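You operate a simulated robot arm through the tools that you are given. There is no shell and no other tool.

You run a simulated robot arm. Do the job below in one go: nothing can be reset, and whatever is moved stays where it is left.

Task
Set the valve block to HAND, swap its coil for the 24 V one and cap the IN port.
Fine: HAND first; the old coil goes in the red tray; the red cap fits IN. Set down upright: coil.

It is judged by the outcome, as a careful person would: the job done as asked, and still so three seconds after it is handed in. It fails if anything else is knocked over, pushed out of place, dropped, spilled or broken. A push-on lid holds only when it is set on centred and level and pressed home; a screw cap is set on level and turned clockwise until tight.

Robot
A 6-joint arm with a two-finger gripper, fixed in place. Base frame: the origin is at the foot of the arm, x ahead of it, y to its left, z up. Lengths are in cm, angles in degrees, forces in N, time in s.
Its first joint turns from -166.0 to 166.0 degrees. Payload 2.45 kg.
The tool frame sits at the grasp point between the pads (the TCP): z along the fingers, y along the line on which they close. The tips reach 2 cm beyond it. Largest opening 14 cm; the body of the gripper starts 16.8 cm behind the TCP.
Orientation is that of the tool frame in the base frame, as a unit quaternion [w, x, y, z]. With the fingers straight down and closing along the base's y, the tool's x points along the base's -x, its y along +y and its z along -z.

Tools
- The arm moves only by the tool drive_tool. Its argument "commands" is a list of rows, each an object of numbers (a shift or turn left out is 0, a gripper value left out holds the last): "dx", "dy", "dz": the shift along the base's x, y, z in cm; "ax", "ay", "az": the turn, a rotation vector about the base's x, y, z in degrees; "gripper": the finger opening in cm, from 0 to 14. In form: [{"dx": .., "dy": .., "dz": .., "ax": .., "ay": .., "az": .., "gripper": ..}, ...]. A call has 1 to 20 rows; each row is the pose to reach, as a shift and turn from the pose commanded when the call began. A row lasts 0.2 s, in which the tool goes at most 5 cm and 8.6 degrees; a call with a longer step from one row to the next is refused whole, and so is a gripper value outside its range. Where a pose cannot be reached the arm comes as near as it can. A force on the tool above 40 N (or 10 N above the force at the start of the call, whichever is more), or a blocked arm, ends the call early, and 0.2 s more pass. Each finger travels about 4.5 cm/s and halts on what it meets, pressing with about 23 N; the grip force reading is that of the motor and also rises with nothing between the fingers. The clock runs only during rows and for 0.2 s after the last one: add rows that repeat a pose to give the fingers time. It gives the time, the measured TCP pose, the force on the tool (base axes), the opening and the grip force at its end, in the units of the frame above (readings bear some noise), with the torque about the TCP (base axes, N m) and any sound that the robot's microphone picked up, and new pictures: "views" is both (left out), scene, wrist or none.
- Cameras (640 x 400 px; columns grow to the right, rows downward): "scene" is fixed at [5.15, 49.81, 144.92]; the picture's right is [-0.03, -1.00, 0.00], its down [-0.57, 0.02, -0.82] and it looks along [0.82, -0.03, -0.57] (base axes); focal length 354 px, centre (320, 200). "wrist" rides on the gripper at [7.8, 1.1, -20.9] in the tool frame; the picture's right is [-0.14, 0.99, 0.00], its down [-0.92, -0.13, -0.37] and it looks along [-0.36, -0.05, 0.93] (tool axes); focal length 280 px, centre (320, 200). There is no depth. A picture from a camera that has moved, and an enlarged one, comes with that camera's place and axes in the base frame and with its lens.
- inspect(camera, box): a new picture of the part [left, top, right, bottom] of that camera's present view, enlarged. No time passes.
- hand_in(): hands the job in; it is judged then, once.

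Nothing tells you positions but the pictures and the camera data. Unless the task says otherwise, let go and move clear before handing in.

The tools are called after "Call:" as a command line: name --argument value ..., lists and objects as JSON in quotes. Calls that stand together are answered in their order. drive_tool: Moves the arm, as the interface text tells. Its arguments: {"type":"object","properties":{"commands":{"type":"array","items":{"type":"object","properties":{"dx":{"type":"number"},"dy":{"type":"number"},"dz":{"type":"number"},"ax":{"type":"number"},"ay":{"type":"number"},"az":{"type":"number"},"gripper":{"type":"number"}}}},"views":{"type":"string","enum":["both","scene","wrist","none"]}},"required":["commands"]} The other tools are called the same way: inspect (camera, box) takes an enlarged picture of a part of a camera's view; hand_in () hands the job in.

At the start:

```text
clock: 0.0
tcp_pos: [40.32, 31.43, 119.92]
orientation: [0.001, -0.002, 1.0, 0.0]
force: [0.9, -0.2, 0.0]
torque: [0.02, -0.02, 0.0]
gripper_width: 14.01
grip_force: 0.1
```

scene: 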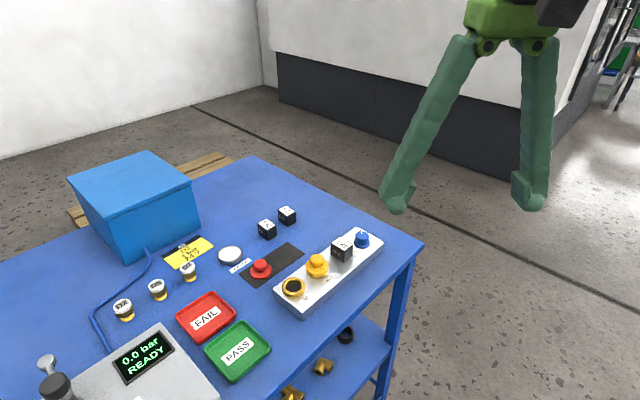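
wrist: 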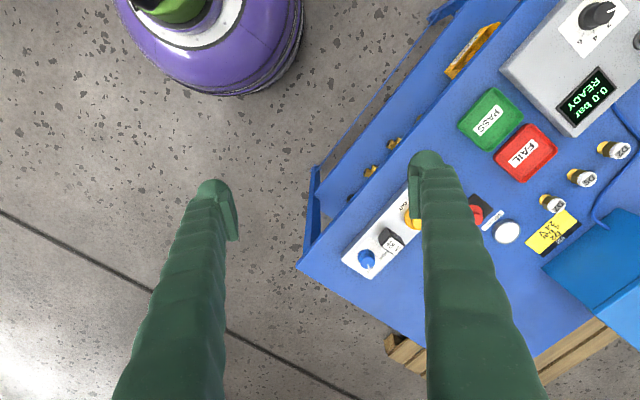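

I see a blue table with a white valve block carrying a blue knob, a black coil, a yellow port part and an orange port, plus spare coils, a red cap and red/green trays. I'll look closer first.

Call:
inspect --camera "scene" --box '[220, 190, 420, 315]'

Call:
inspect --camera "scene" --box '[80, 220, 280, 400]'

Call:
inspect --camera "wrist" --box '[320, 160, 560, 310]'

```text
3.20 times, centred on (320, 252) of scene
camera zoom: at [5.15, 49.81, 144.92], right [-0.03, -1.0, 0.0], down [-0.57, 0.02, -0.82], along [0.82, -0.03, -0.57], focal length 1131 px, centre (320, 32)
```

zoom: 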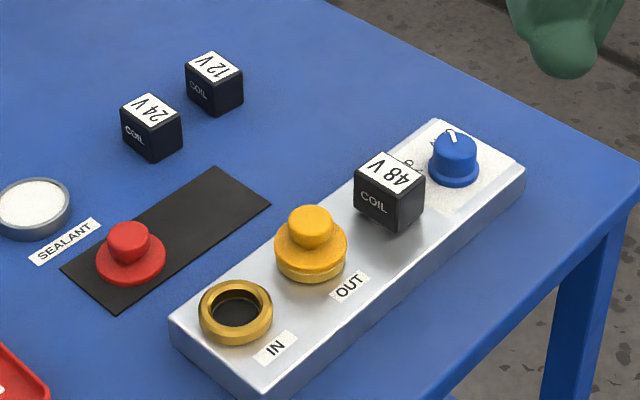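

```text
2.22 times, centred on (180, 310) of scene
camera zoom: at [5.15, 49.81, 144.92], right [-0.03, -1.0, 0.0], down [-0.57, 0.02, -0.82], along [0.82, -0.03, -0.57], focal length 786 px, centre (631, -44)
```

zoom: 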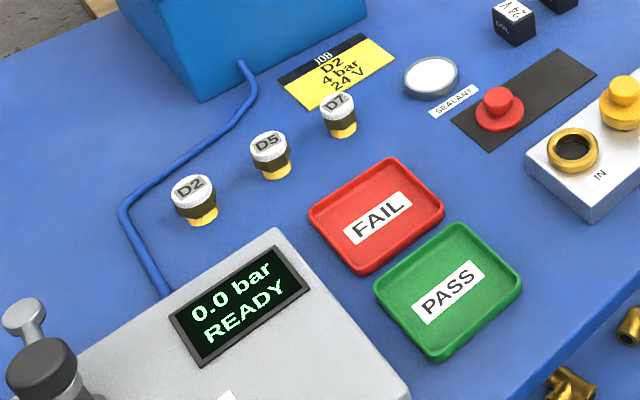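

```text
2.67 times, centred on (440, 235) of wrist
camera zoom: at [32.4, 32.55, 140.78], right [0.14, 0.99, 0.0], down [0.92, -0.13, 0.37], along [0.36, -0.05, -0.93], focal length 748 px, centre (0, 107)
```

zoom: 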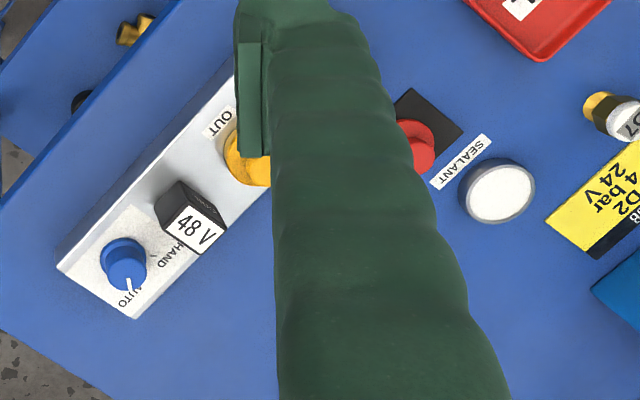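

The first triangulation puts the bench top roughly 88–90 cm high with the block around x 55–68, y 37–55. I'll move the wrist camera closer over it, staying well above everything, to measure better.

Call:
drive_tool --commands '[{"dx": 2.5, "dy": 2.5, "dz": 0}, {"dx": 5, "dy": 5, "dz": 0}, {"dx": 7.5, "dy": 7.5, "dz": 0}, {"dx": 10, "dy": 10, "dz": 0}, {"dx": 10, "dy": 12, "dz": 0}, {"dx": 10, "dy": 12, "dz": 0}, {"dx": 10, "dy": 12, "dz": 0}]'

```text
clock: 1.6
tcp_pos: [50.16, 43.48, 119.86]
orientation: [0.0, -0.001, 1.0, -0.001]
force: [-0.3, -0.2, -0.1]
torque: [0.0, 0.0, -0.01]
gripper_width: 14.0
grip_force: 0.1
camera wrist: at [42.3, 44.58, 140.7], right [0.14, 0.99, 0.0], down [0.92, -0.13, 0.37], along [0.36, -0.05, -0.93], focal length 280 px, centre (320, 200)
```

scene: 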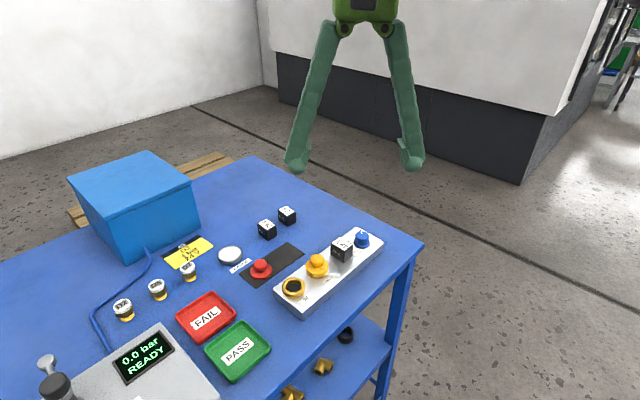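
wrist: 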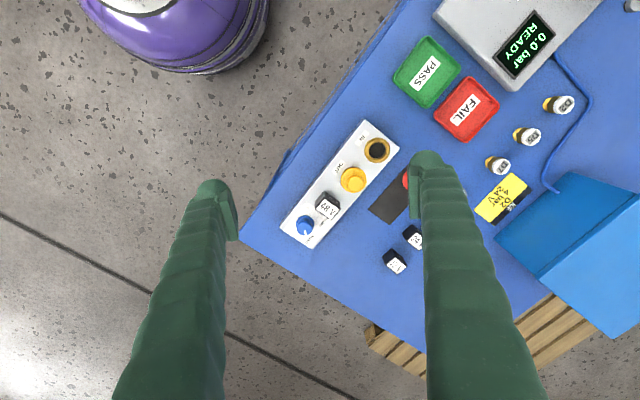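

I'm now above the block; the knob top looks to be near (65, 38.4, 93.7). I'll enlarge both cameras to pin down positions.

Call:
inspect --camera "wrist" --box '[270, 110, 430, 210]'

Call:
inspect --camera "wrist" --box '[260, 170, 420, 270]'

Call:
inspect --camera "scene" --box '[320, 220, 400, 270]'

Call:
inspect --camera "scene" --box '[240, 240, 368, 320]'

Call:
inspect --camera "scene" --box '[220, 195, 316, 255]'

```text
4.00 times, centred on (350, 160) of wrist
camera zoom: at [42.3, 44.58, 140.7], right [0.14, 0.99, 0.0], down [0.92, -0.13, 0.37], along [0.36, -0.05, -0.93], focal length 1122 px, centre (200, 360)
```

zoom: 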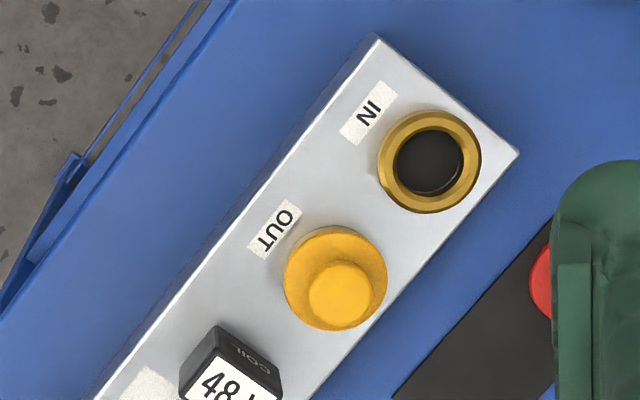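

```text
4.00 times, centred on (340, 220) of wrist
camera zoom: at [42.3, 44.58, 140.7], right [0.14, 0.99, 0.0], down [0.92, -0.13, 0.37], along [0.36, -0.05, -0.93], focal length 1122 px, centre (240, 120)
```

zoom: 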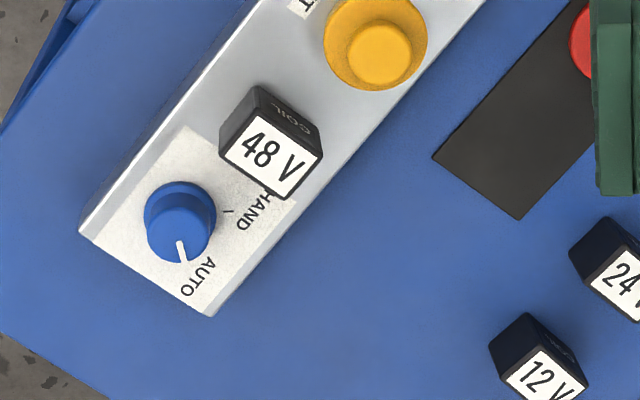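

```text
8.00 times, centred on (360, 245) of scene
camera zoom: at [5.15, 49.81, 144.92], right [-0.03, -1.0, 0.0], down [-0.57, 0.02, -0.82], along [0.82, -0.03, -0.57], focal length 2828 px, centre (0, -160)
```

zoom: 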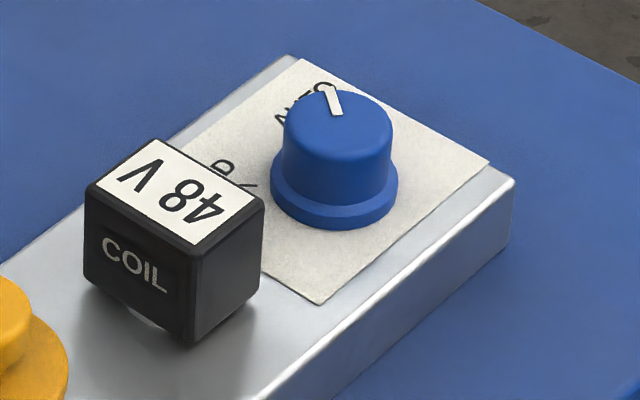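

```text
5.00 times, centred on (304, 280) of scene
camera zoom: at [5.15, 49.81, 144.92], right [-0.03, -1.0, 0.0], down [-0.57, 0.02, -0.82], along [0.82, -0.03, -0.57], focal length 1768 px, centre (400, -200)
```

zoom: 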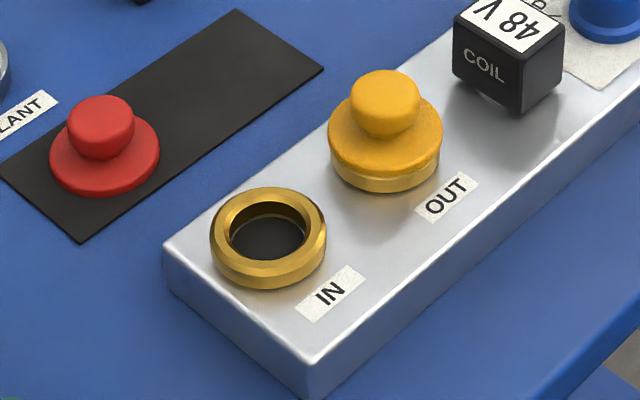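

```text
6.67 times, centred on (268, 225) of scene
camera zoom: at [5.15, 49.81, 144.92], right [-0.03, -1.0, 0.0], down [-0.57, 0.02, -0.82], along [0.82, -0.03, -0.57], focal length 2357 px, centre (667, 33)
```

zoom: 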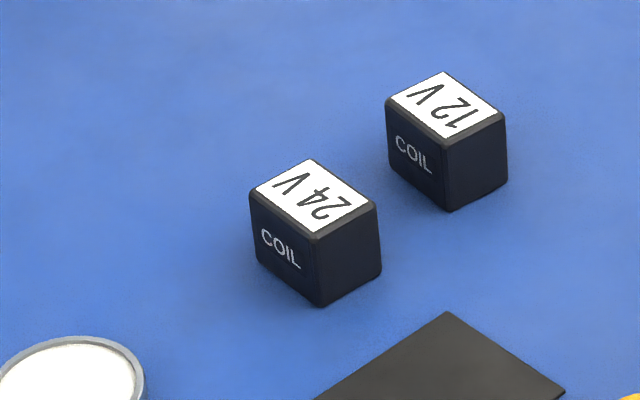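

The block lies at 45° with its top near z 88.5, and the bench is near 85.5. The knob is at about (67.5, 37.9), the 48 V coil at (62.7, 43), IN at (54.2, 53.5), and HAND is about 90° counter-clockwise from AUTO. I'll move above the knob with the tool turned -45° and look again.

Call:
drive_tool --commands '[{"dx": 2.9, "dy": -0.9, "dz": -2, "az": -7.5}, {"dx": 5.8, "dy": -1.8, "dz": -4, "az": -15}, {"dx": 8.7, "dy": -2.8, "dz": -6, "az": -22.5}, {"dx": 11.6, "dy": -3.7, "dz": -8, "az": -30}, {"dx": 14.5, "dy": -4.6, "dz": -10, "az": -37.5}, {"dx": 17.2, "dy": -5.5, "dz": -12, "az": -45}, {"dx": 17.2, "dy": -5.5, "dz": -12, "az": -45}, {"dx": 17.2, "dy": -5.5, "dz": -12, "az": -45}]'

```text
clock: 3.4
tcp_pos: [67.54, 38.04, 107.84]
orientation: [0.0, 0.383, 0.924, 0.0]
force: [-0.1, 0.0, -0.9]
torque: [0.0, -0.02, 0.0]
gripper_width: 14.0
grip_force: 0.2
camera wrist: at [62.69, 44.34, 128.74], right [0.8, 0.6, 0.0], down [0.56, -0.74, 0.37], along [0.22, -0.29, -0.93], focal length 280 px, centre (320, 200)
```

scene: 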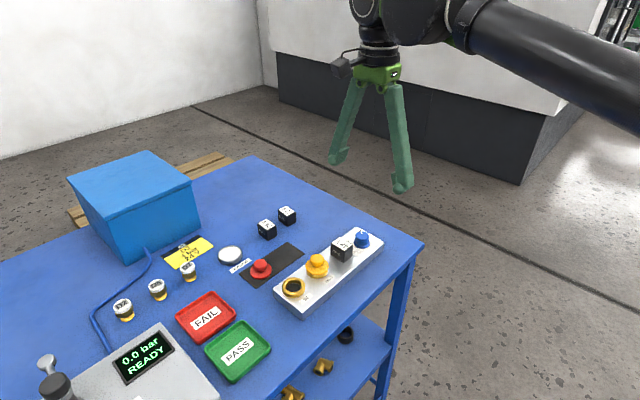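
wrist: 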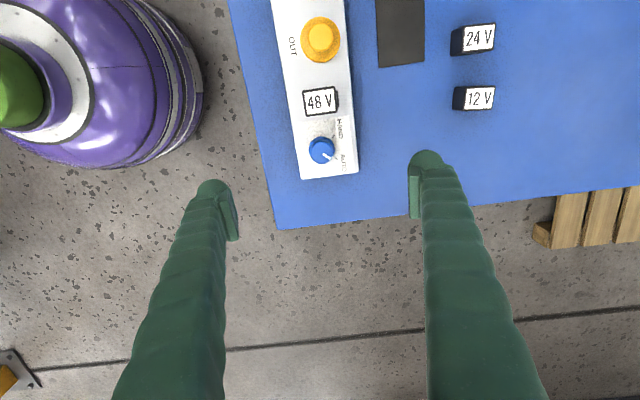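

The tool is nearly centred over the knob. I'll zoom in to refine it before descending.

Call:
inspect --camera "wrist" --box '[280, 125, 360, 175]'

Call:
inspect --camera "wrist" --box '[270, 70, 366, 130]'

Call:
inspect --camera "wrist" --box '[430, 10, 526, 130]'

```text
8.00 times, centred on (320, 150) of wrist
camera zoom: at [62.69, 44.34, 128.74], right [0.8, 0.6, 0.0], down [0.56, -0.74, 0.37], along [0.22, -0.29, -0.93], focal length 2243 px, centre (320, 600)
```

zoom: 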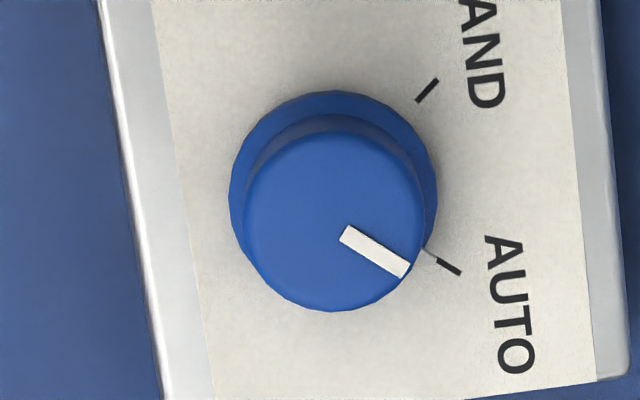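

```text
6.67 times, centred on (318, 100) of wrist
camera zoom: at [62.69, 44.34, 128.74], right [0.8, 0.6, 0.0], down [0.56, -0.74, 0.37], along [0.22, -0.29, -0.93], focal length 1869 px, centre (333, 867)
```

zoom: 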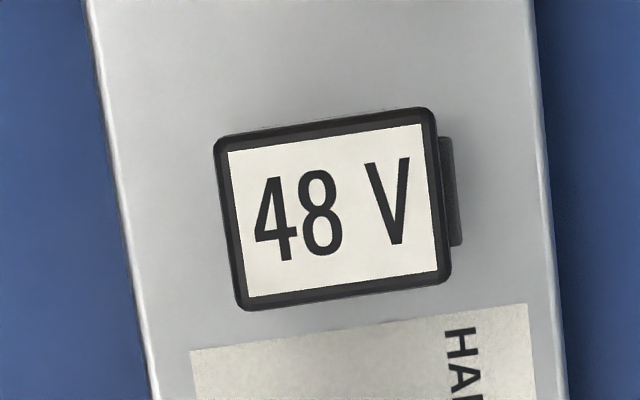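

```text
3.33 times, centred on (478, 70) of wrist
camera zoom: at [62.69, 44.34, 128.74], right [0.8, 0.6, 0.0], down [0.56, -0.74, 0.37], along [0.22, -0.29, -0.93], focal length 935 px, centre (-207, 633)
```

zoom: 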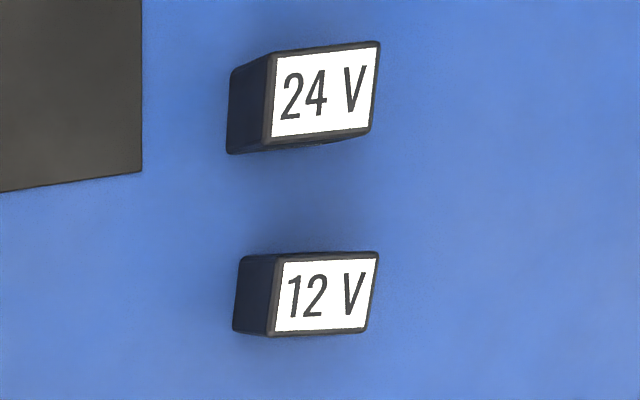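

The knob top centre is about (67.65, 38.13, 91.2), pointer at about 5° (AUTO) and the HAND tick at about 85°, so it needs roughly +80°. I'll narrow the fingers to 6 cm and come down to just above the knob for a check.

Call:
drive_tool --commands '[{"dx": 0.15, "dy": 0.12, "dz": -2.5, "gripper": 6}, {"dx": 0.15, "dy": 0.12, "dz": -5}, {"dx": 0.15, "dy": 0.12, "dz": -7.5}, {"dx": 0.15, "dy": 0.12, "dz": -10}, {"dx": 0.15, "dy": 0.12, "dz": -12}, {"dx": 0.15, "dy": 0.12, "dz": -12}, {"dx": 0.15, "dy": 0.12, "dz": -12}]'

```text
clock: 5.0
tcp_pos: [67.69, 38.17, 95.8]
orientation: [0.0, 0.382, 0.924, 0.0]
force: [-0.2, 0.5, 0.6]
torque: [0.0, 0.01, -0.01]
gripper_width: 6.02
grip_force: 0.1
camera wrist: at [62.91, 44.35, 116.63], right [0.8, 0.6, 0.0], down [0.56, -0.74, 0.37], along [0.22, -0.29, -0.93], focal length 280 px, centre (320, 200)
```

scene: 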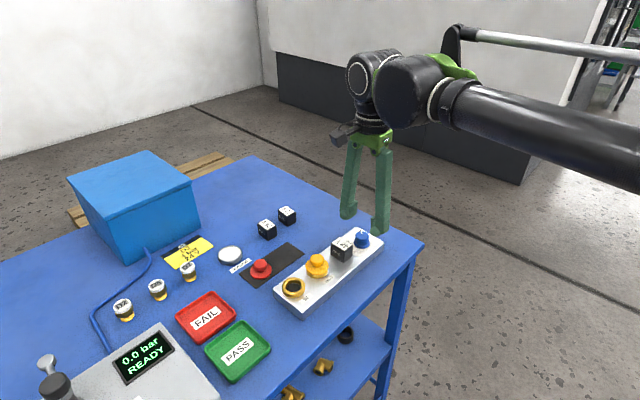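
wrist: 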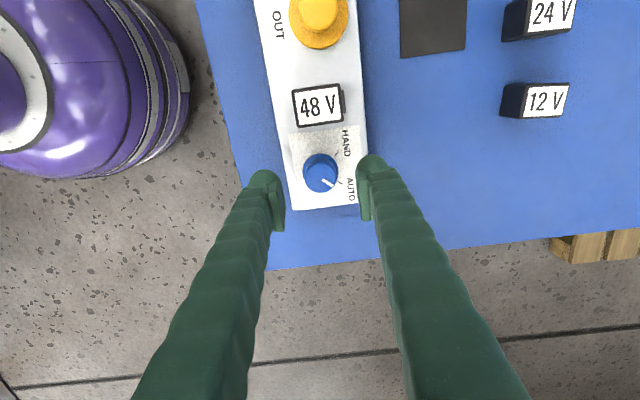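

Call:
inspect --camera "wrist" --box '[240, 135, 400, 235]'

Call:
inspect --camera "wrist" --box '[280, 70, 376, 130]'

Call:
inspect --camera "scene" --box '[310, 190, 410, 270]'

```text
4.00 times, centred on (320, 185) of wrist
camera zoom: at [62.91, 44.35, 116.63], right [0.8, 0.6, 0.0], down [0.56, -0.74, 0.37], along [0.22, -0.29, -0.93], focal length 1122 px, centre (320, 260)
```

zoom: 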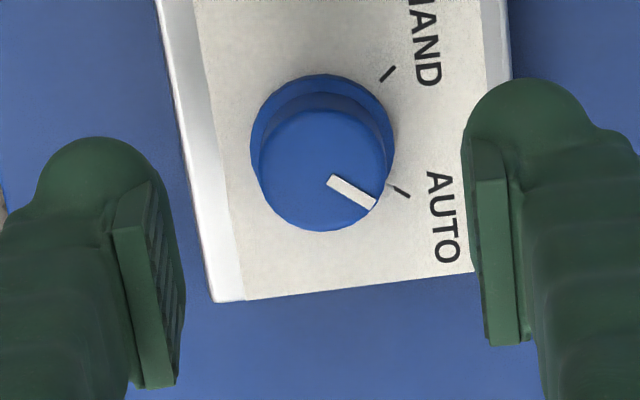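

```text
6.67 times, centred on (328, 100) of wrist
camera zoom: at [62.91, 44.35, 116.63], right [0.8, 0.6, 0.0], down [0.56, -0.74, 0.37], along [0.22, -0.29, -0.93], focal length 1869 px, centre (267, 867)
```

zoom: 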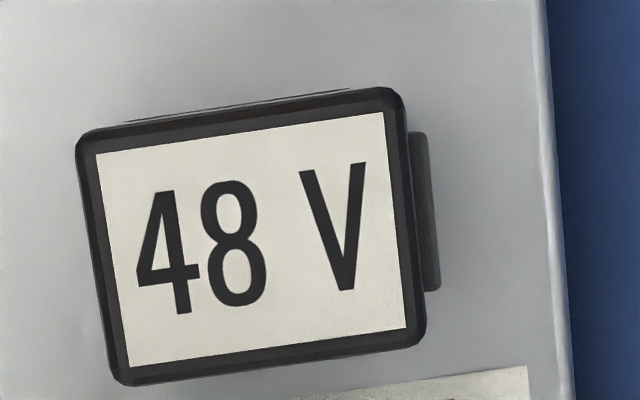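

```text
5.00 times, centred on (360, 230) of scene
camera zoom: at [5.15, 49.81, 144.92], right [-0.03, -1.0, 0.0], down [-0.57, 0.02, -0.82], along [0.82, -0.03, -0.57], focal length 1768 px, centre (120, 50)
```

zoom: 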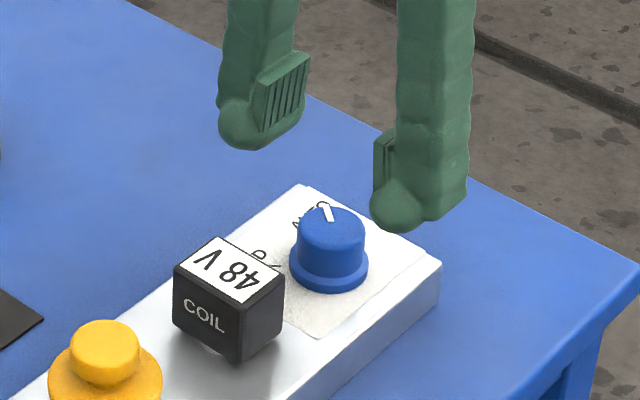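

The knob is centred between the fingers to within about 1 mm. I'll descend so the tips stop just above the skirt and close on it.

Call:
drive_tool --commands '[{"dz": -2}, {"dz": -3.5}, {"dz": -4.3}, {"dz": -4.3}, {"dz": -4.3, "gripper": 4}, {"dz": -4.3, "gripper": 2}, {"dz": -4.3, "gripper": 2}, {"dz": -4.3, "gripper": 2}, {"dz": -4.3, "gripper": 2}]'

```text
clock: 6.9
tcp_pos: [67.91, 38.32, 92.07]
orientation: [0.002, 0.382, 0.924, 0.005]
force: [41.3, 30.7, 113.1]
torque: [-1.59, 0.97, 0.14]
gripper_width: 2.2
grip_force: 42.2
stopped in row 9: the force on the tool passed its limit at 43 N (the readings are from after the stop); the commanded pose is now the measured one
camera wrist: at [62.88, 44.47, 112.98], right [0.8, 0.6, 0.01], down [0.56, -0.74, 0.37], along [0.23, -0.29, -0.93], focal length 280 px, centre (320, 200)
```

scene: 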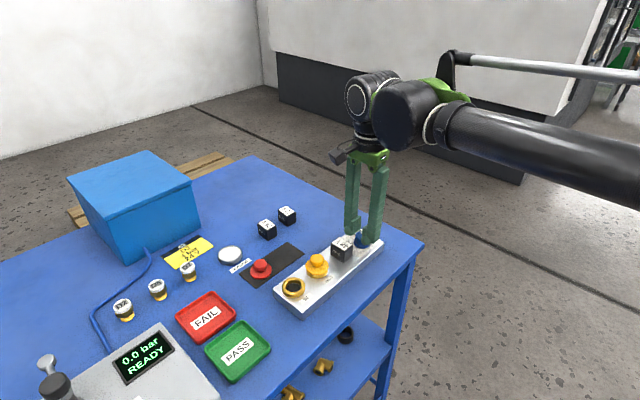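
wrist: 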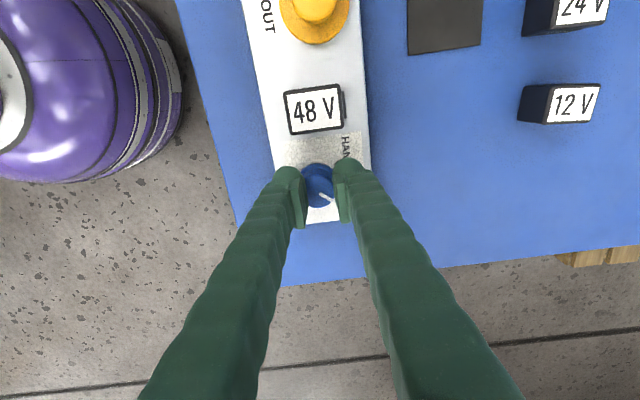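

Closing pushed the tool up (113 N), so the tips likely wedged on the knob skirt. I'll open, rise a little and look.

Call:
drive_tool --commands '[{"gripper": 4}, {"gripper": 6, "dz": 0.3}, {"gripper": 6, "dz": 0.6, "dx": -0.1, "dy": -0.08}, {"gripper": 6, "dz": 0.6, "dx": -0.2, "dy": -0.15}, {"gripper": 6, "dz": 0.6, "dx": -0.2, "dy": -0.15}]'

Call:
inspect --camera "wrist" --box '[240, 135, 400, 235]'

Call:
inspect --camera "scene" --box '[310, 200, 410, 270]'

```text
clock: 7.2
tcp_pos: [67.84, 38.33, 92.39]
orientation: [0.003, 0.382, 0.924, 0.006]
force: [14.1, 16.8, 76.1]
torque: [-0.77, 0.55, 0.07]
gripper_width: 2.26
grip_force: 0.1
stopped in row 1: the force on the tool passed its limit at 158 N (the readings are from after the stop); the commanded pose is now the measured one
camera wrist: at [62.86, 44.45, 113.28], right [0.8, 0.6, 0.01], down [0.56, -0.74, 0.37], along [0.23, -0.29, -0.93], focal length 280 px, centre (320, 200)
```

scene: 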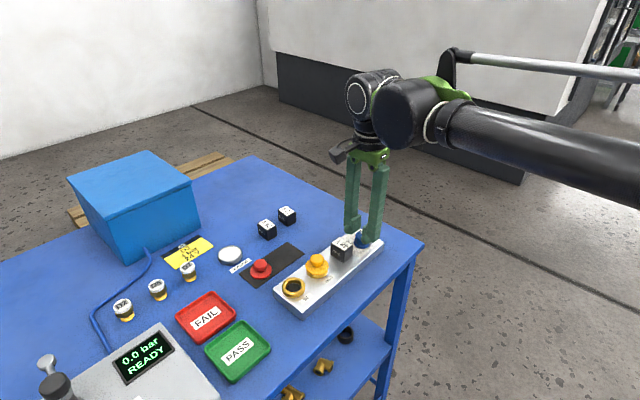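
wrist: 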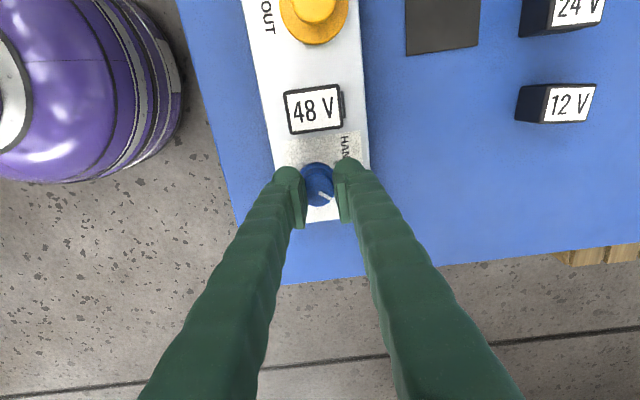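

```text
4.00 times, centred on (320, 185) of wrist
camera zoom: at [62.86, 44.45, 113.28], right [0.8, 0.6, 0.01], down [0.56, -0.74, 0.37], along [0.23, -0.29, -0.93], focal length 1122 px, centre (320, 260)
```

zoom: 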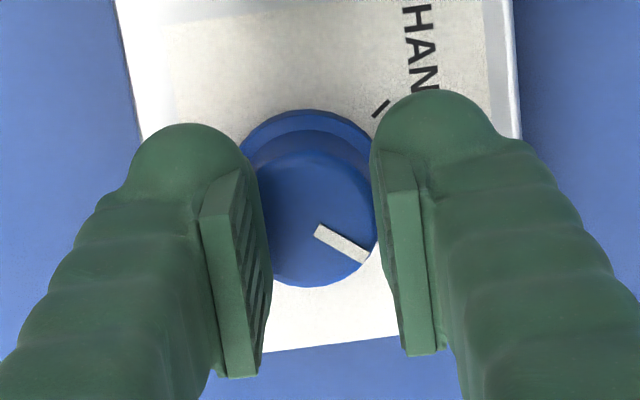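

```text
5.71 times, centred on (360, 235) of scene
camera zoom: at [5.15, 49.81, 144.92], right [-0.03, -1.0, 0.0], down [-0.57, 0.02, -0.82], along [0.82, -0.03, -0.57], focal length 2020 px, centre (91, 0)
```

zoom: 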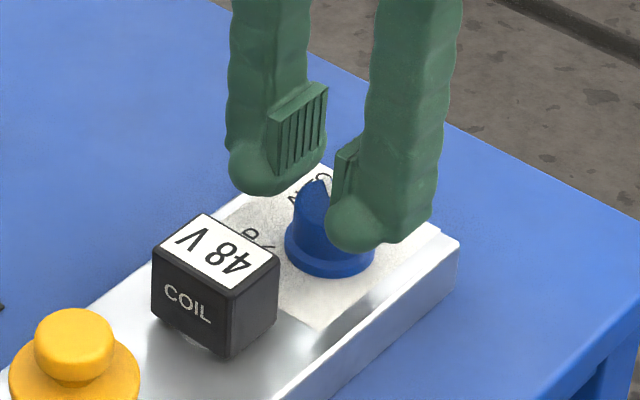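

Call:
drive_tool --commands '[{"gripper": 6}, {"gripper": 6}, {"gripper": 6}, {"gripper": 6}]'

Call:
inspect --camera "wrist" --box '[240, 115, 400, 215]'

Call:
inspect --camera "scene" --box '[310, 200, 410, 270]'

```text
clock: 7.5
tcp_pos: [67.99, 38.27, 92.21]
orientation: [0.004, 0.383, 0.924, 0.004]
force: [0.2, 0.5, 0.0]
torque: [0.01, -0.07, 0.03]
gripper_width: 5.39
grip_force: 0.1
stopped in row 1: the force on the tool passed its limit at 96 N (the readings are from after the stop); the commanded pose is now the measured one
camera wrist: at [63.0, 44.35, 113.14], right [0.8, 0.6, 0.01], down [0.56, -0.74, 0.37], along [0.23, -0.29, -0.93], focal length 280 px, centre (320, 200)
```

scene: 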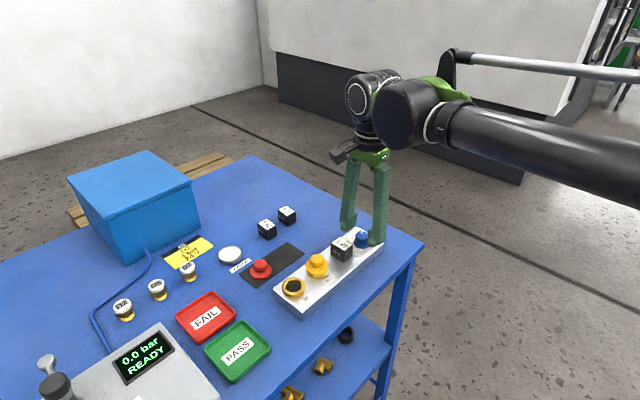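
wrist: 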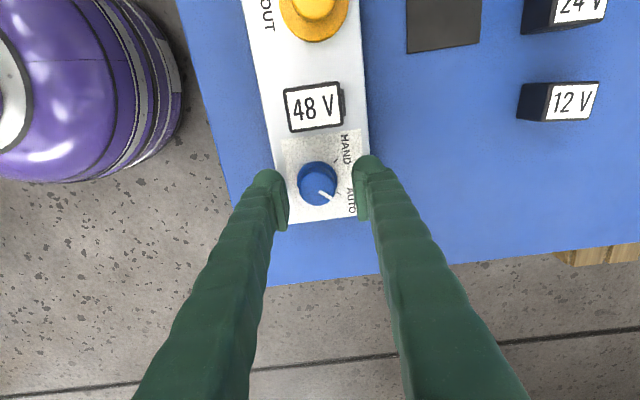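

```text
4.00 times, centred on (320, 165) of wrist
camera zoom: at [63.0, 44.35, 113.14], right [0.8, 0.6, 0.01], down [0.56, -0.74, 0.37], along [0.23, -0.29, -0.93], focal length 1122 px, centre (320, 340)
```

zoom: 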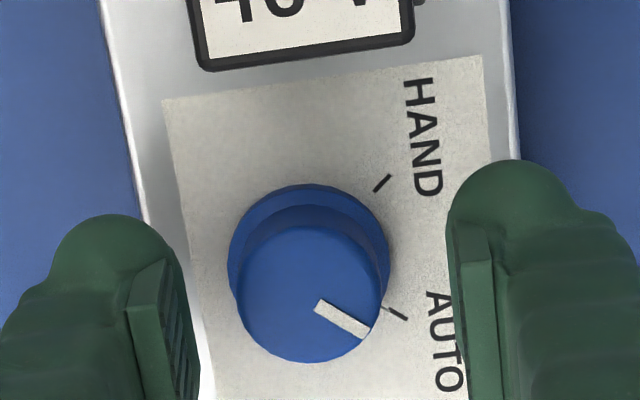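

```text
5.71 times, centred on (360, 235) of scene
camera zoom: at [5.15, 49.81, 144.92], right [-0.03, -1.0, 0.0], down [-0.57, 0.02, -0.82], along [0.82, -0.03, -0.57], focal length 2020 px, centre (91, 0)
```

zoom: 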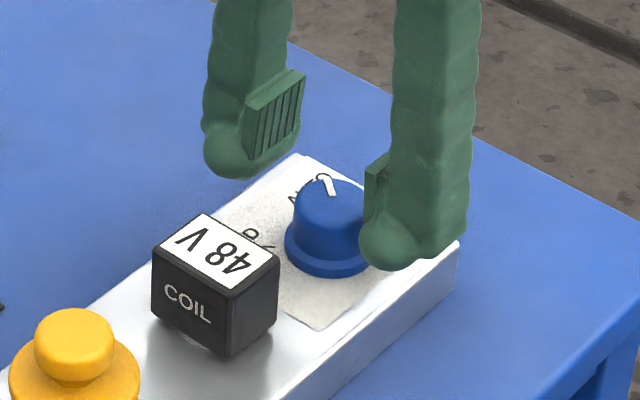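

The pads' lower edge swings down as the fingers close, so they rode over the knob's top; nothing appears to have moved. I'll rise, level the tool and re-centre before trying again a little lower.

Call:
drive_tool --commands '[{"dz": 0.8, "dx": -0.15, "dy": -0.05, "gripper": 6}, {"dz": 1.6, "dx": -0.33, "dy": -0.09, "ax": -0.25, "ay": 0.6, "gripper": 5}, {"dz": 1.6, "dx": -0.33, "dy": -0.09, "ax": -0.25, "ay": 0.6, "gripper": 5}, {"dz": 1.6, "dx": -0.33, "dy": -0.09, "ax": -0.25, "ay": 0.6, "gripper": 5}]'

Call:
inspect --camera "wrist" --box '[240, 115, 400, 215]'

Call:
inspect --camera "scene" --box '[320, 200, 400, 250]'

```text
clock: 8.5
tcp_pos: [67.72, 38.05, 93.8]
orientation: [-0.002, 0.382, 0.924, 0.001]
force: [0.3, 0.2, -0.4]
torque: [0.0, 0.0, 0.03]
gripper_width: 5.01
grip_force: 0.0
camera wrist: at [62.94, 44.35, 114.69], right [0.8, 0.6, 0.0], down [0.56, -0.74, 0.37], along [0.22, -0.29, -0.93], focal length 280 px, centre (320, 200)
```

scene: 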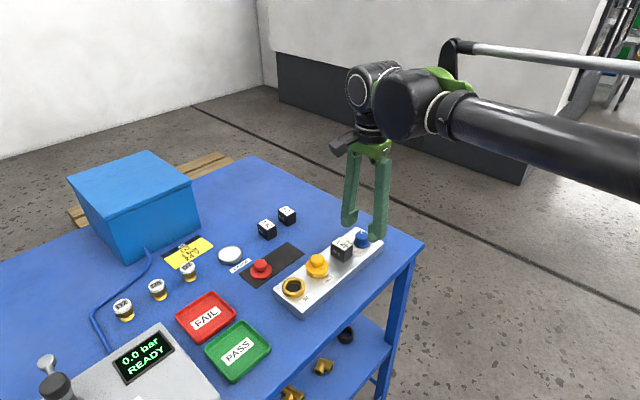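
wrist: 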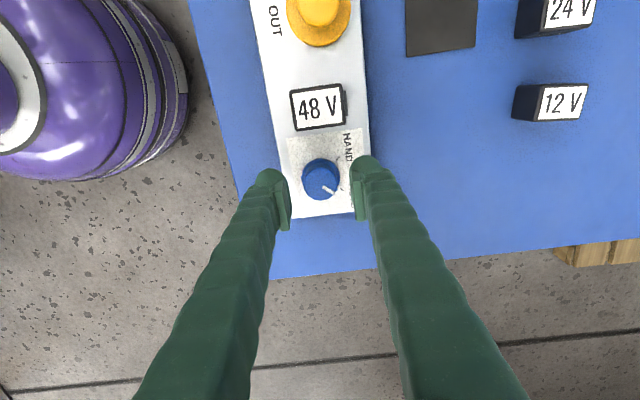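

```text
4.00 times, centred on (320, 165) of wrist
camera zoom: at [62.94, 44.35, 114.69], right [0.8, 0.6, 0.0], down [0.56, -0.74, 0.37], along [0.22, -0.29, -0.93], focal length 1122 px, centre (320, 340)
```

zoom: 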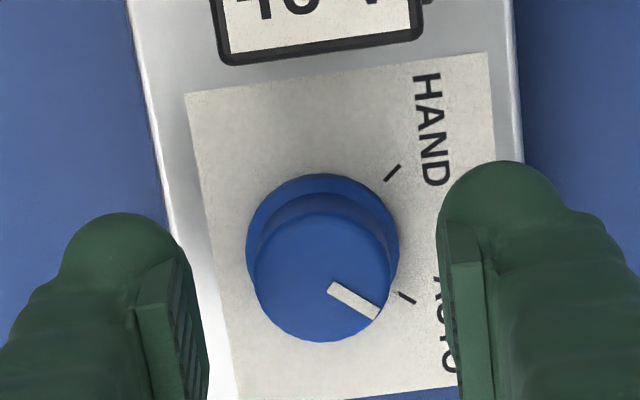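

```text
8.00 times, centred on (360, 225) of scene
camera zoom: at [5.15, 49.81, 144.92], right [-0.03, -1.0, 0.0], down [-0.57, 0.02, -0.82], along [0.82, -0.03, -0.57], focal length 2828 px, centre (0, 0)
```

zoom: 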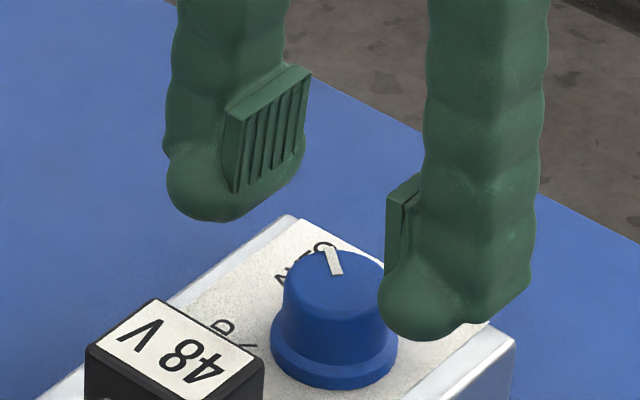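

The knob's centre reads (67.68, 38.2). The rounded fingertips below the pads must sit lower on the knob; I'll creep down towards the block top, watching for force.

Call:
drive_tool --commands '[{"dx": 0.0, "dy": 0.13, "dz": -0.8, "gripper": 4.8}, {"dy": 0.13, "dz": -1.6}, {"dy": 0.13, "dz": -2.2}, {"dy": 0.13, "dz": -2.5}, {"dy": 0.13, "dz": -2.5}]' --views "none"

Call:
inspect --camera "scene" --box '[320, 200, 400, 250]'

Call:
inspect --camera "wrist" --box '[240, 115, 400, 215]'

```text
clock: 9.7
tcp_pos: [67.71, 38.41, 91.29]
orientation: [-0.002, 0.382, 0.924, 0.0]
force: [1.0, 0.4, -0.5]
torque: [0.0, 0.0, 0.0]
gripper_width: 4.81
grip_force: 0.1
```

```text
8.00 times, centred on (360, 225) of scene
camera zoom: at [5.15, 49.81, 144.92], right [-0.03, -1.0, 0.0], down [-0.57, 0.02, -0.82], along [0.82, -0.03, -0.57], focal length 2828 px, centre (0, 0)
```

zoom: 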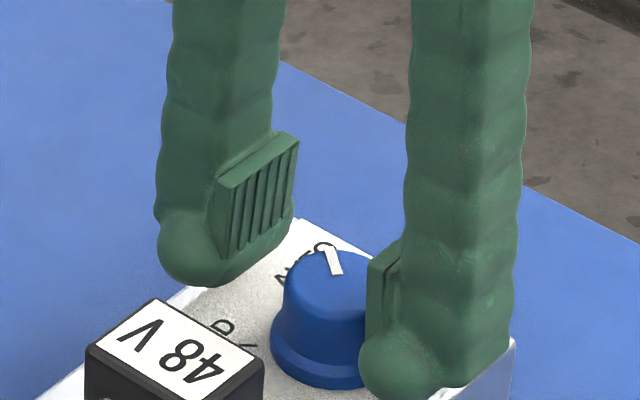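

```text
4.00 times, centred on (320, 165) of wrist
camera zoom: at [62.94, 44.62, 112.27], right [0.8, 0.6, 0.0], down [0.56, -0.74, 0.37], along [0.22, -0.29, -0.93], focal length 1122 px, centre (320, 340)
```

zoom: 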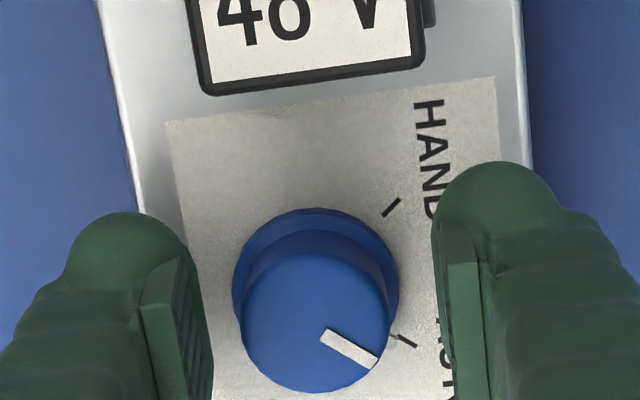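

Call:
drive_tool --commands '[{"dy": -0.15, "dz": -0.15}, {"dy": -0.15, "dz": -0.3}, {"dy": -0.15, "dz": -0.4}, {"dy": -0.15, "dz": -0.4}]' --views "none"

```text
clock: 10.7
tcp_pos: [67.71, 38.1, 90.92]
orientation: [-0.002, 0.381, 0.924, 0.001]
force: [-0.4, -0.1, 0.5]
torque: [0.03, -0.03, 0.0]
gripper_width: 4.82
grip_force: 0.1
```

Call:
drive_tool --commands '[{"dz": -0.1}, {"dz": -0.2}, {"dz": -0.2}]' --views "none"

Call:
inspect --camera "scene" --box '[320, 210, 400, 260]'

Call:
inspect --camera "wrist" --box '[240, 135, 400, 235]'

```text
clock: 11.5
tcp_pos: [67.75, 38.16, 90.75]
orientation: [-0.002, 0.382, 0.924, 0.0]
force: [0.2, 0.5, 0.7]
torque: [0.03, -0.01, 0.04]
gripper_width: 4.77
grip_force: 0.0
```

```text
8.00 times, centred on (360, 235) of scene
camera zoom: at [5.15, 49.81, 144.92], right [-0.03, -1.0, 0.0], down [-0.57, 0.02, -0.82], along [0.82, -0.03, -0.57], focal length 2828 px, centre (0, -80)
```

zoom: 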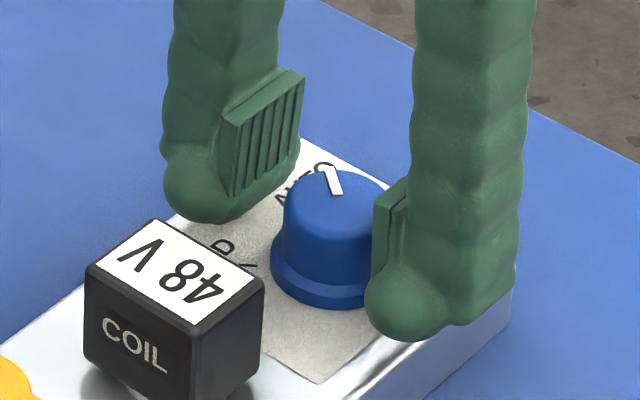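

```text
4.00 times, centred on (320, 185) of wrist
camera zoom: at [62.88, 44.41, 111.66], right [0.8, 0.6, 0.0], down [0.56, -0.74, 0.37], along [0.22, -0.29, -0.93], focal length 1122 px, centre (320, 260)
```

zoom: 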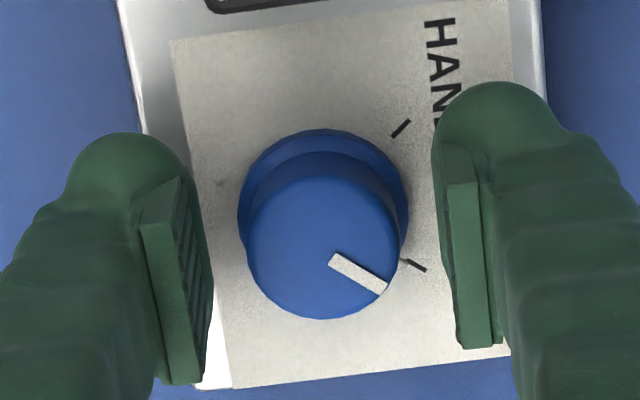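

Call:
drive_tool --commands '[{"dz": -0.1}, {"dz": -0.2}, {"dz": -0.2}]' --views "none"

```text
clock: 12.3
tcp_pos: [67.73, 38.13, 90.54]
orientation: [-0.002, 0.381, 0.924, 0.001]
force: [0.0, 0.1, 0.6]
torque: [0.0, 0.01, 0.02]
gripper_width: 4.78
grip_force: 0.0
```

Call:
drive_tool --commands '[{"dz": -0.1}, {"dz": -0.2}, {"dz": -0.2}]' --views "none"

Call:
inspect --camera "scene" --box '[320, 210, 400, 260]'

```text
clock: 13.1
tcp_pos: [67.81, 38.08, 90.3]
orientation: [-0.001, 0.382, 0.924, 0.001]
force: [0.6, -1.2, 0.1]
torque: [0.0, 0.0, -0.01]
gripper_width: 4.81
grip_force: 0.1
```

```text
8.00 times, centred on (360, 235) of scene
camera zoom: at [5.15, 49.81, 144.92], right [-0.03, -1.0, 0.0], down [-0.57, 0.02, -0.82], along [0.82, -0.03, -0.57], focal length 2828 px, centre (0, -80)
```

zoom: 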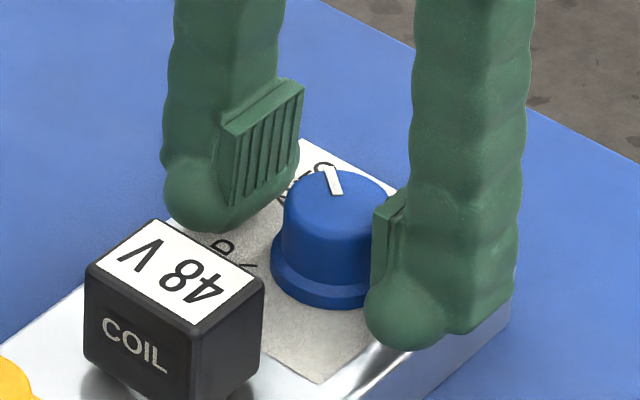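

Call:
drive_tool --commands '[{"dz": -0.1}, {"dz": -0.2}, {"dz": -0.2}]' --views "none"

```text
clock: 13.9
tcp_pos: [67.62, 38.21, 90.16]
orientation: [-0.001, 0.382, 0.924, 0.001]
force: [-0.3, 0.3, -0.3]
torque: [0.0, -0.02, 0.05]
gripper_width: 4.78
grip_force: 0.0
```

Call:
drive_tool --commands '[{"gripper": 4.2}, {"gripper": 3.6}, {"gripper": 3.6}]' --views "none"

Call:
inspect --camera "wrist" --box '[240, 135, 400, 235]'

Call:
inspect --camera "scene" --box '[320, 210, 400, 260]'

```text
clock: 14.7
tcp_pos: [67.69, 38.19, 90.09]
orientation: [-0.002, 0.382, 0.924, 0.001]
force: [-0.4, 0.0, -0.1]
torque: [0.0, -0.02, 0.03]
gripper_width: 3.59
grip_force: 0.0
```

```text
4.00 times, centred on (320, 185) of wrist
camera zoom: at [62.97, 44.4, 111.05], right [0.8, 0.6, 0.0], down [0.56, -0.74, 0.37], along [0.22, -0.29, -0.93], focal length 1122 px, centre (320, 260)
```

zoom: 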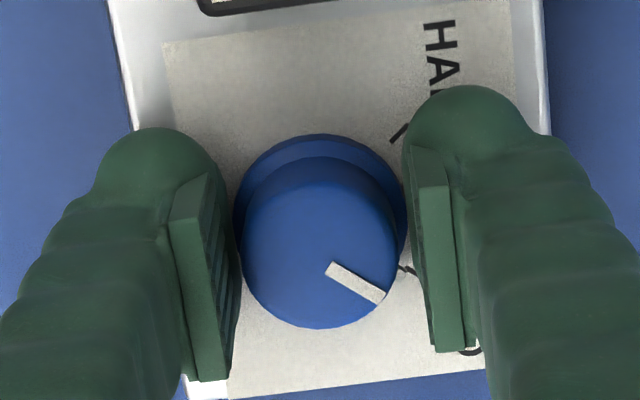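

```text
8.00 times, centred on (360, 235) of scene
camera zoom: at [5.15, 49.81, 144.92], right [-0.03, -1.0, 0.0], down [-0.57, 0.02, -0.82], along [0.82, -0.03, -0.57], focal length 2828 px, centre (0, -80)
```

zoom: 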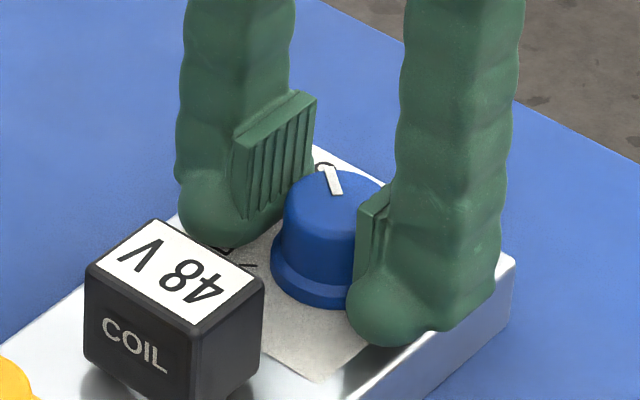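

The knob sits well between the pads now with no contact force. Closing gently.

Call:
drive_tool --commands '[{"gripper": 3.2}, {"gripper": 2.9}, {"gripper": 2.7}]' --views "none"

Call:
inspect --camera "wrist" --box '[240, 135, 400, 235]'

```text
clock: 15.5
tcp_pos: [67.67, 38.03, 90.18]
orientation: [0.0, 0.382, 0.924, 0.001]
force: [-5.4, -4.5, -3.2]
torque: [-0.04, 0.06, -0.04]
gripper_width: 3.06
grip_force: 33.9
```

```text
4.00 times, centred on (320, 185) of wrist
camera zoom: at [62.95, 44.38, 111.05], right [0.8, 0.6, 0.0], down [0.56, -0.74, 0.37], along [0.22, -0.29, -0.93], focal length 1122 px, centre (320, 260)
```

zoom: 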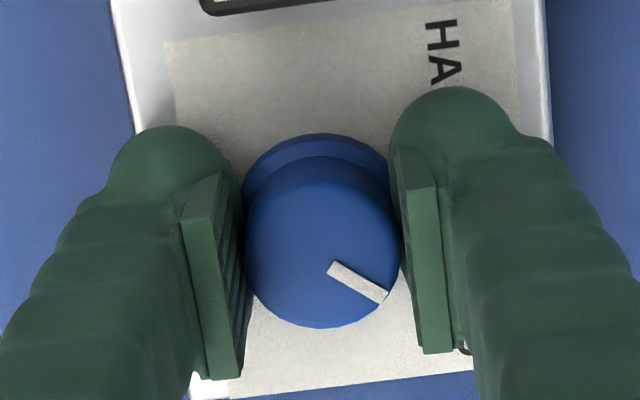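

The knob is gripped at 3.06 cm with little side load. Now I'll turn it counter-clockwise in steps, watching torque.

Call:
drive_tool --commands '[{"dx": -0.03, "dy": -0.03, "az": 5}, {"dx": -0.03, "dy": -0.03, "az": 10}, {"dx": -0.03, "dy": -0.03, "az": 15}, {"dx": -0.03, "dy": -0.03, "az": 20}]'

Call:
inspect --camera "wrist" --box '[240, 135, 400, 235]'

```text
clock: 16.5
tcp_pos: [67.67, 38.09, 90.14]
orientation: [-0.001, 0.215, 0.977, 0.0]
force: [-5.0, -13.6, -5.1]
torque: [-0.24, -0.01, -0.03]
gripper_width: 3.02
grip_force: 45.0
camera wrist: at [61.04, 42.31, 111.05], right [0.54, 0.84, 0.0], down [0.78, -0.5, 0.37], along [0.31, -0.2, -0.93], focal length 280 px, centre (320, 200)
```

scene: 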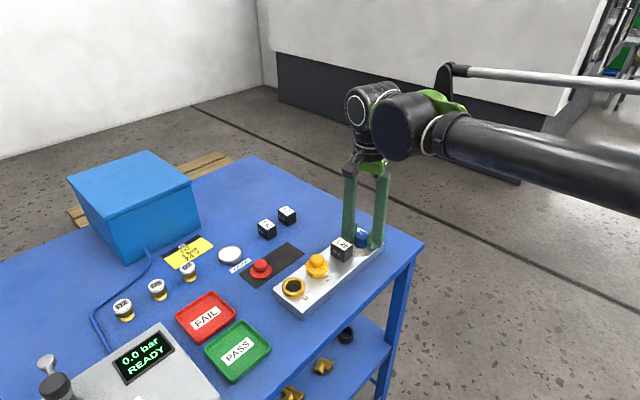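
wrist: 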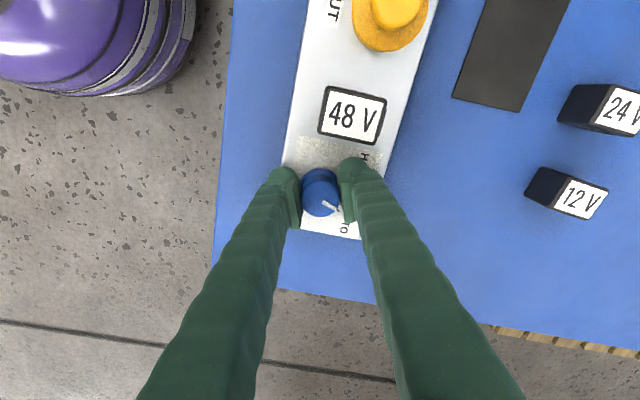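

```text
4.00 times, centred on (320, 185) of wrist
camera zoom: at [61.04, 42.31, 111.05], right [0.54, 0.84, 0.0], down [0.78, -0.5, 0.37], along [0.31, -0.2, -0.93], focal length 1122 px, centre (320, 260)
```

zoom: 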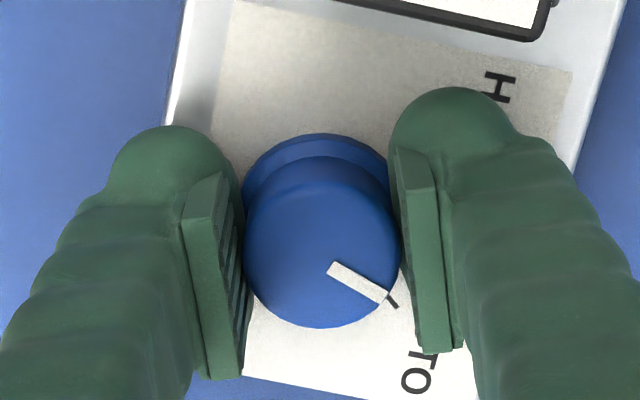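

Call:
drive_tool --commands '[{"dx": -0.02, "dy": -0.05, "az": 5}, {"dx": -0.02, "dy": -0.05, "az": 10}, {"dx": -0.02, "dy": -0.05, "az": 15}, {"dx": -0.02, "dy": -0.05, "az": 20}, {"dx": -0.02, "dy": -0.05, "az": 25}, {"dx": -0.02, "dy": -0.05, "az": 30}]' --views "none"

Call:
inspect --camera "wrist" --box '[240, 135, 400, 235]'

```text
clock: 17.9
tcp_pos: [67.58, 37.84, 90.05]
orientation: [-0.002, -0.044, 0.999, -0.001]
force: [-5.6, -23.9, -5.6]
torque: [-0.26, 0.02, -0.08]
gripper_width: 3.05
grip_force: 44.9
```

```text
4.00 times, centred on (320, 185) of wrist
camera zoom: at [59.78, 38.31, 111.06], right [0.05, 1.0, 0.0], down [0.93, -0.05, 0.37], along [0.37, -0.02, -0.93], focal length 1122 px, centre (320, 260)
```

zoom: 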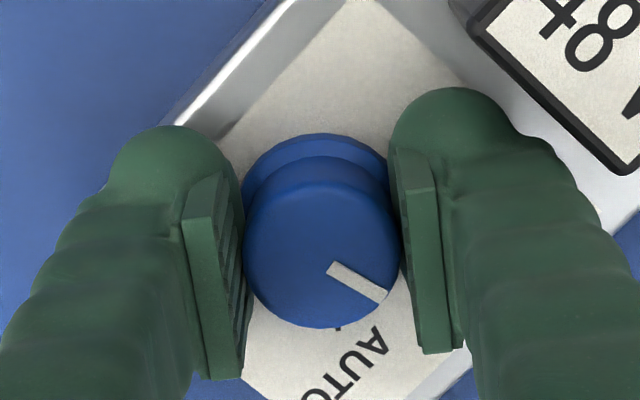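

Call:
drive_tool --commands '[{"dx": -0.02, "dy": -0.06}, {"dx": -0.03, "dy": -0.12}]' --views "none"

```text
clock: 18.5
tcp_pos: [67.58, 37.9, 90.15]
orientation: [-0.001, -0.045, 0.999, 0.0]
force: [-6.2, -19.3, -4.3]
torque: [-0.19, 0.1, -0.04]
gripper_width: 3.04
grip_force: 45.4
```

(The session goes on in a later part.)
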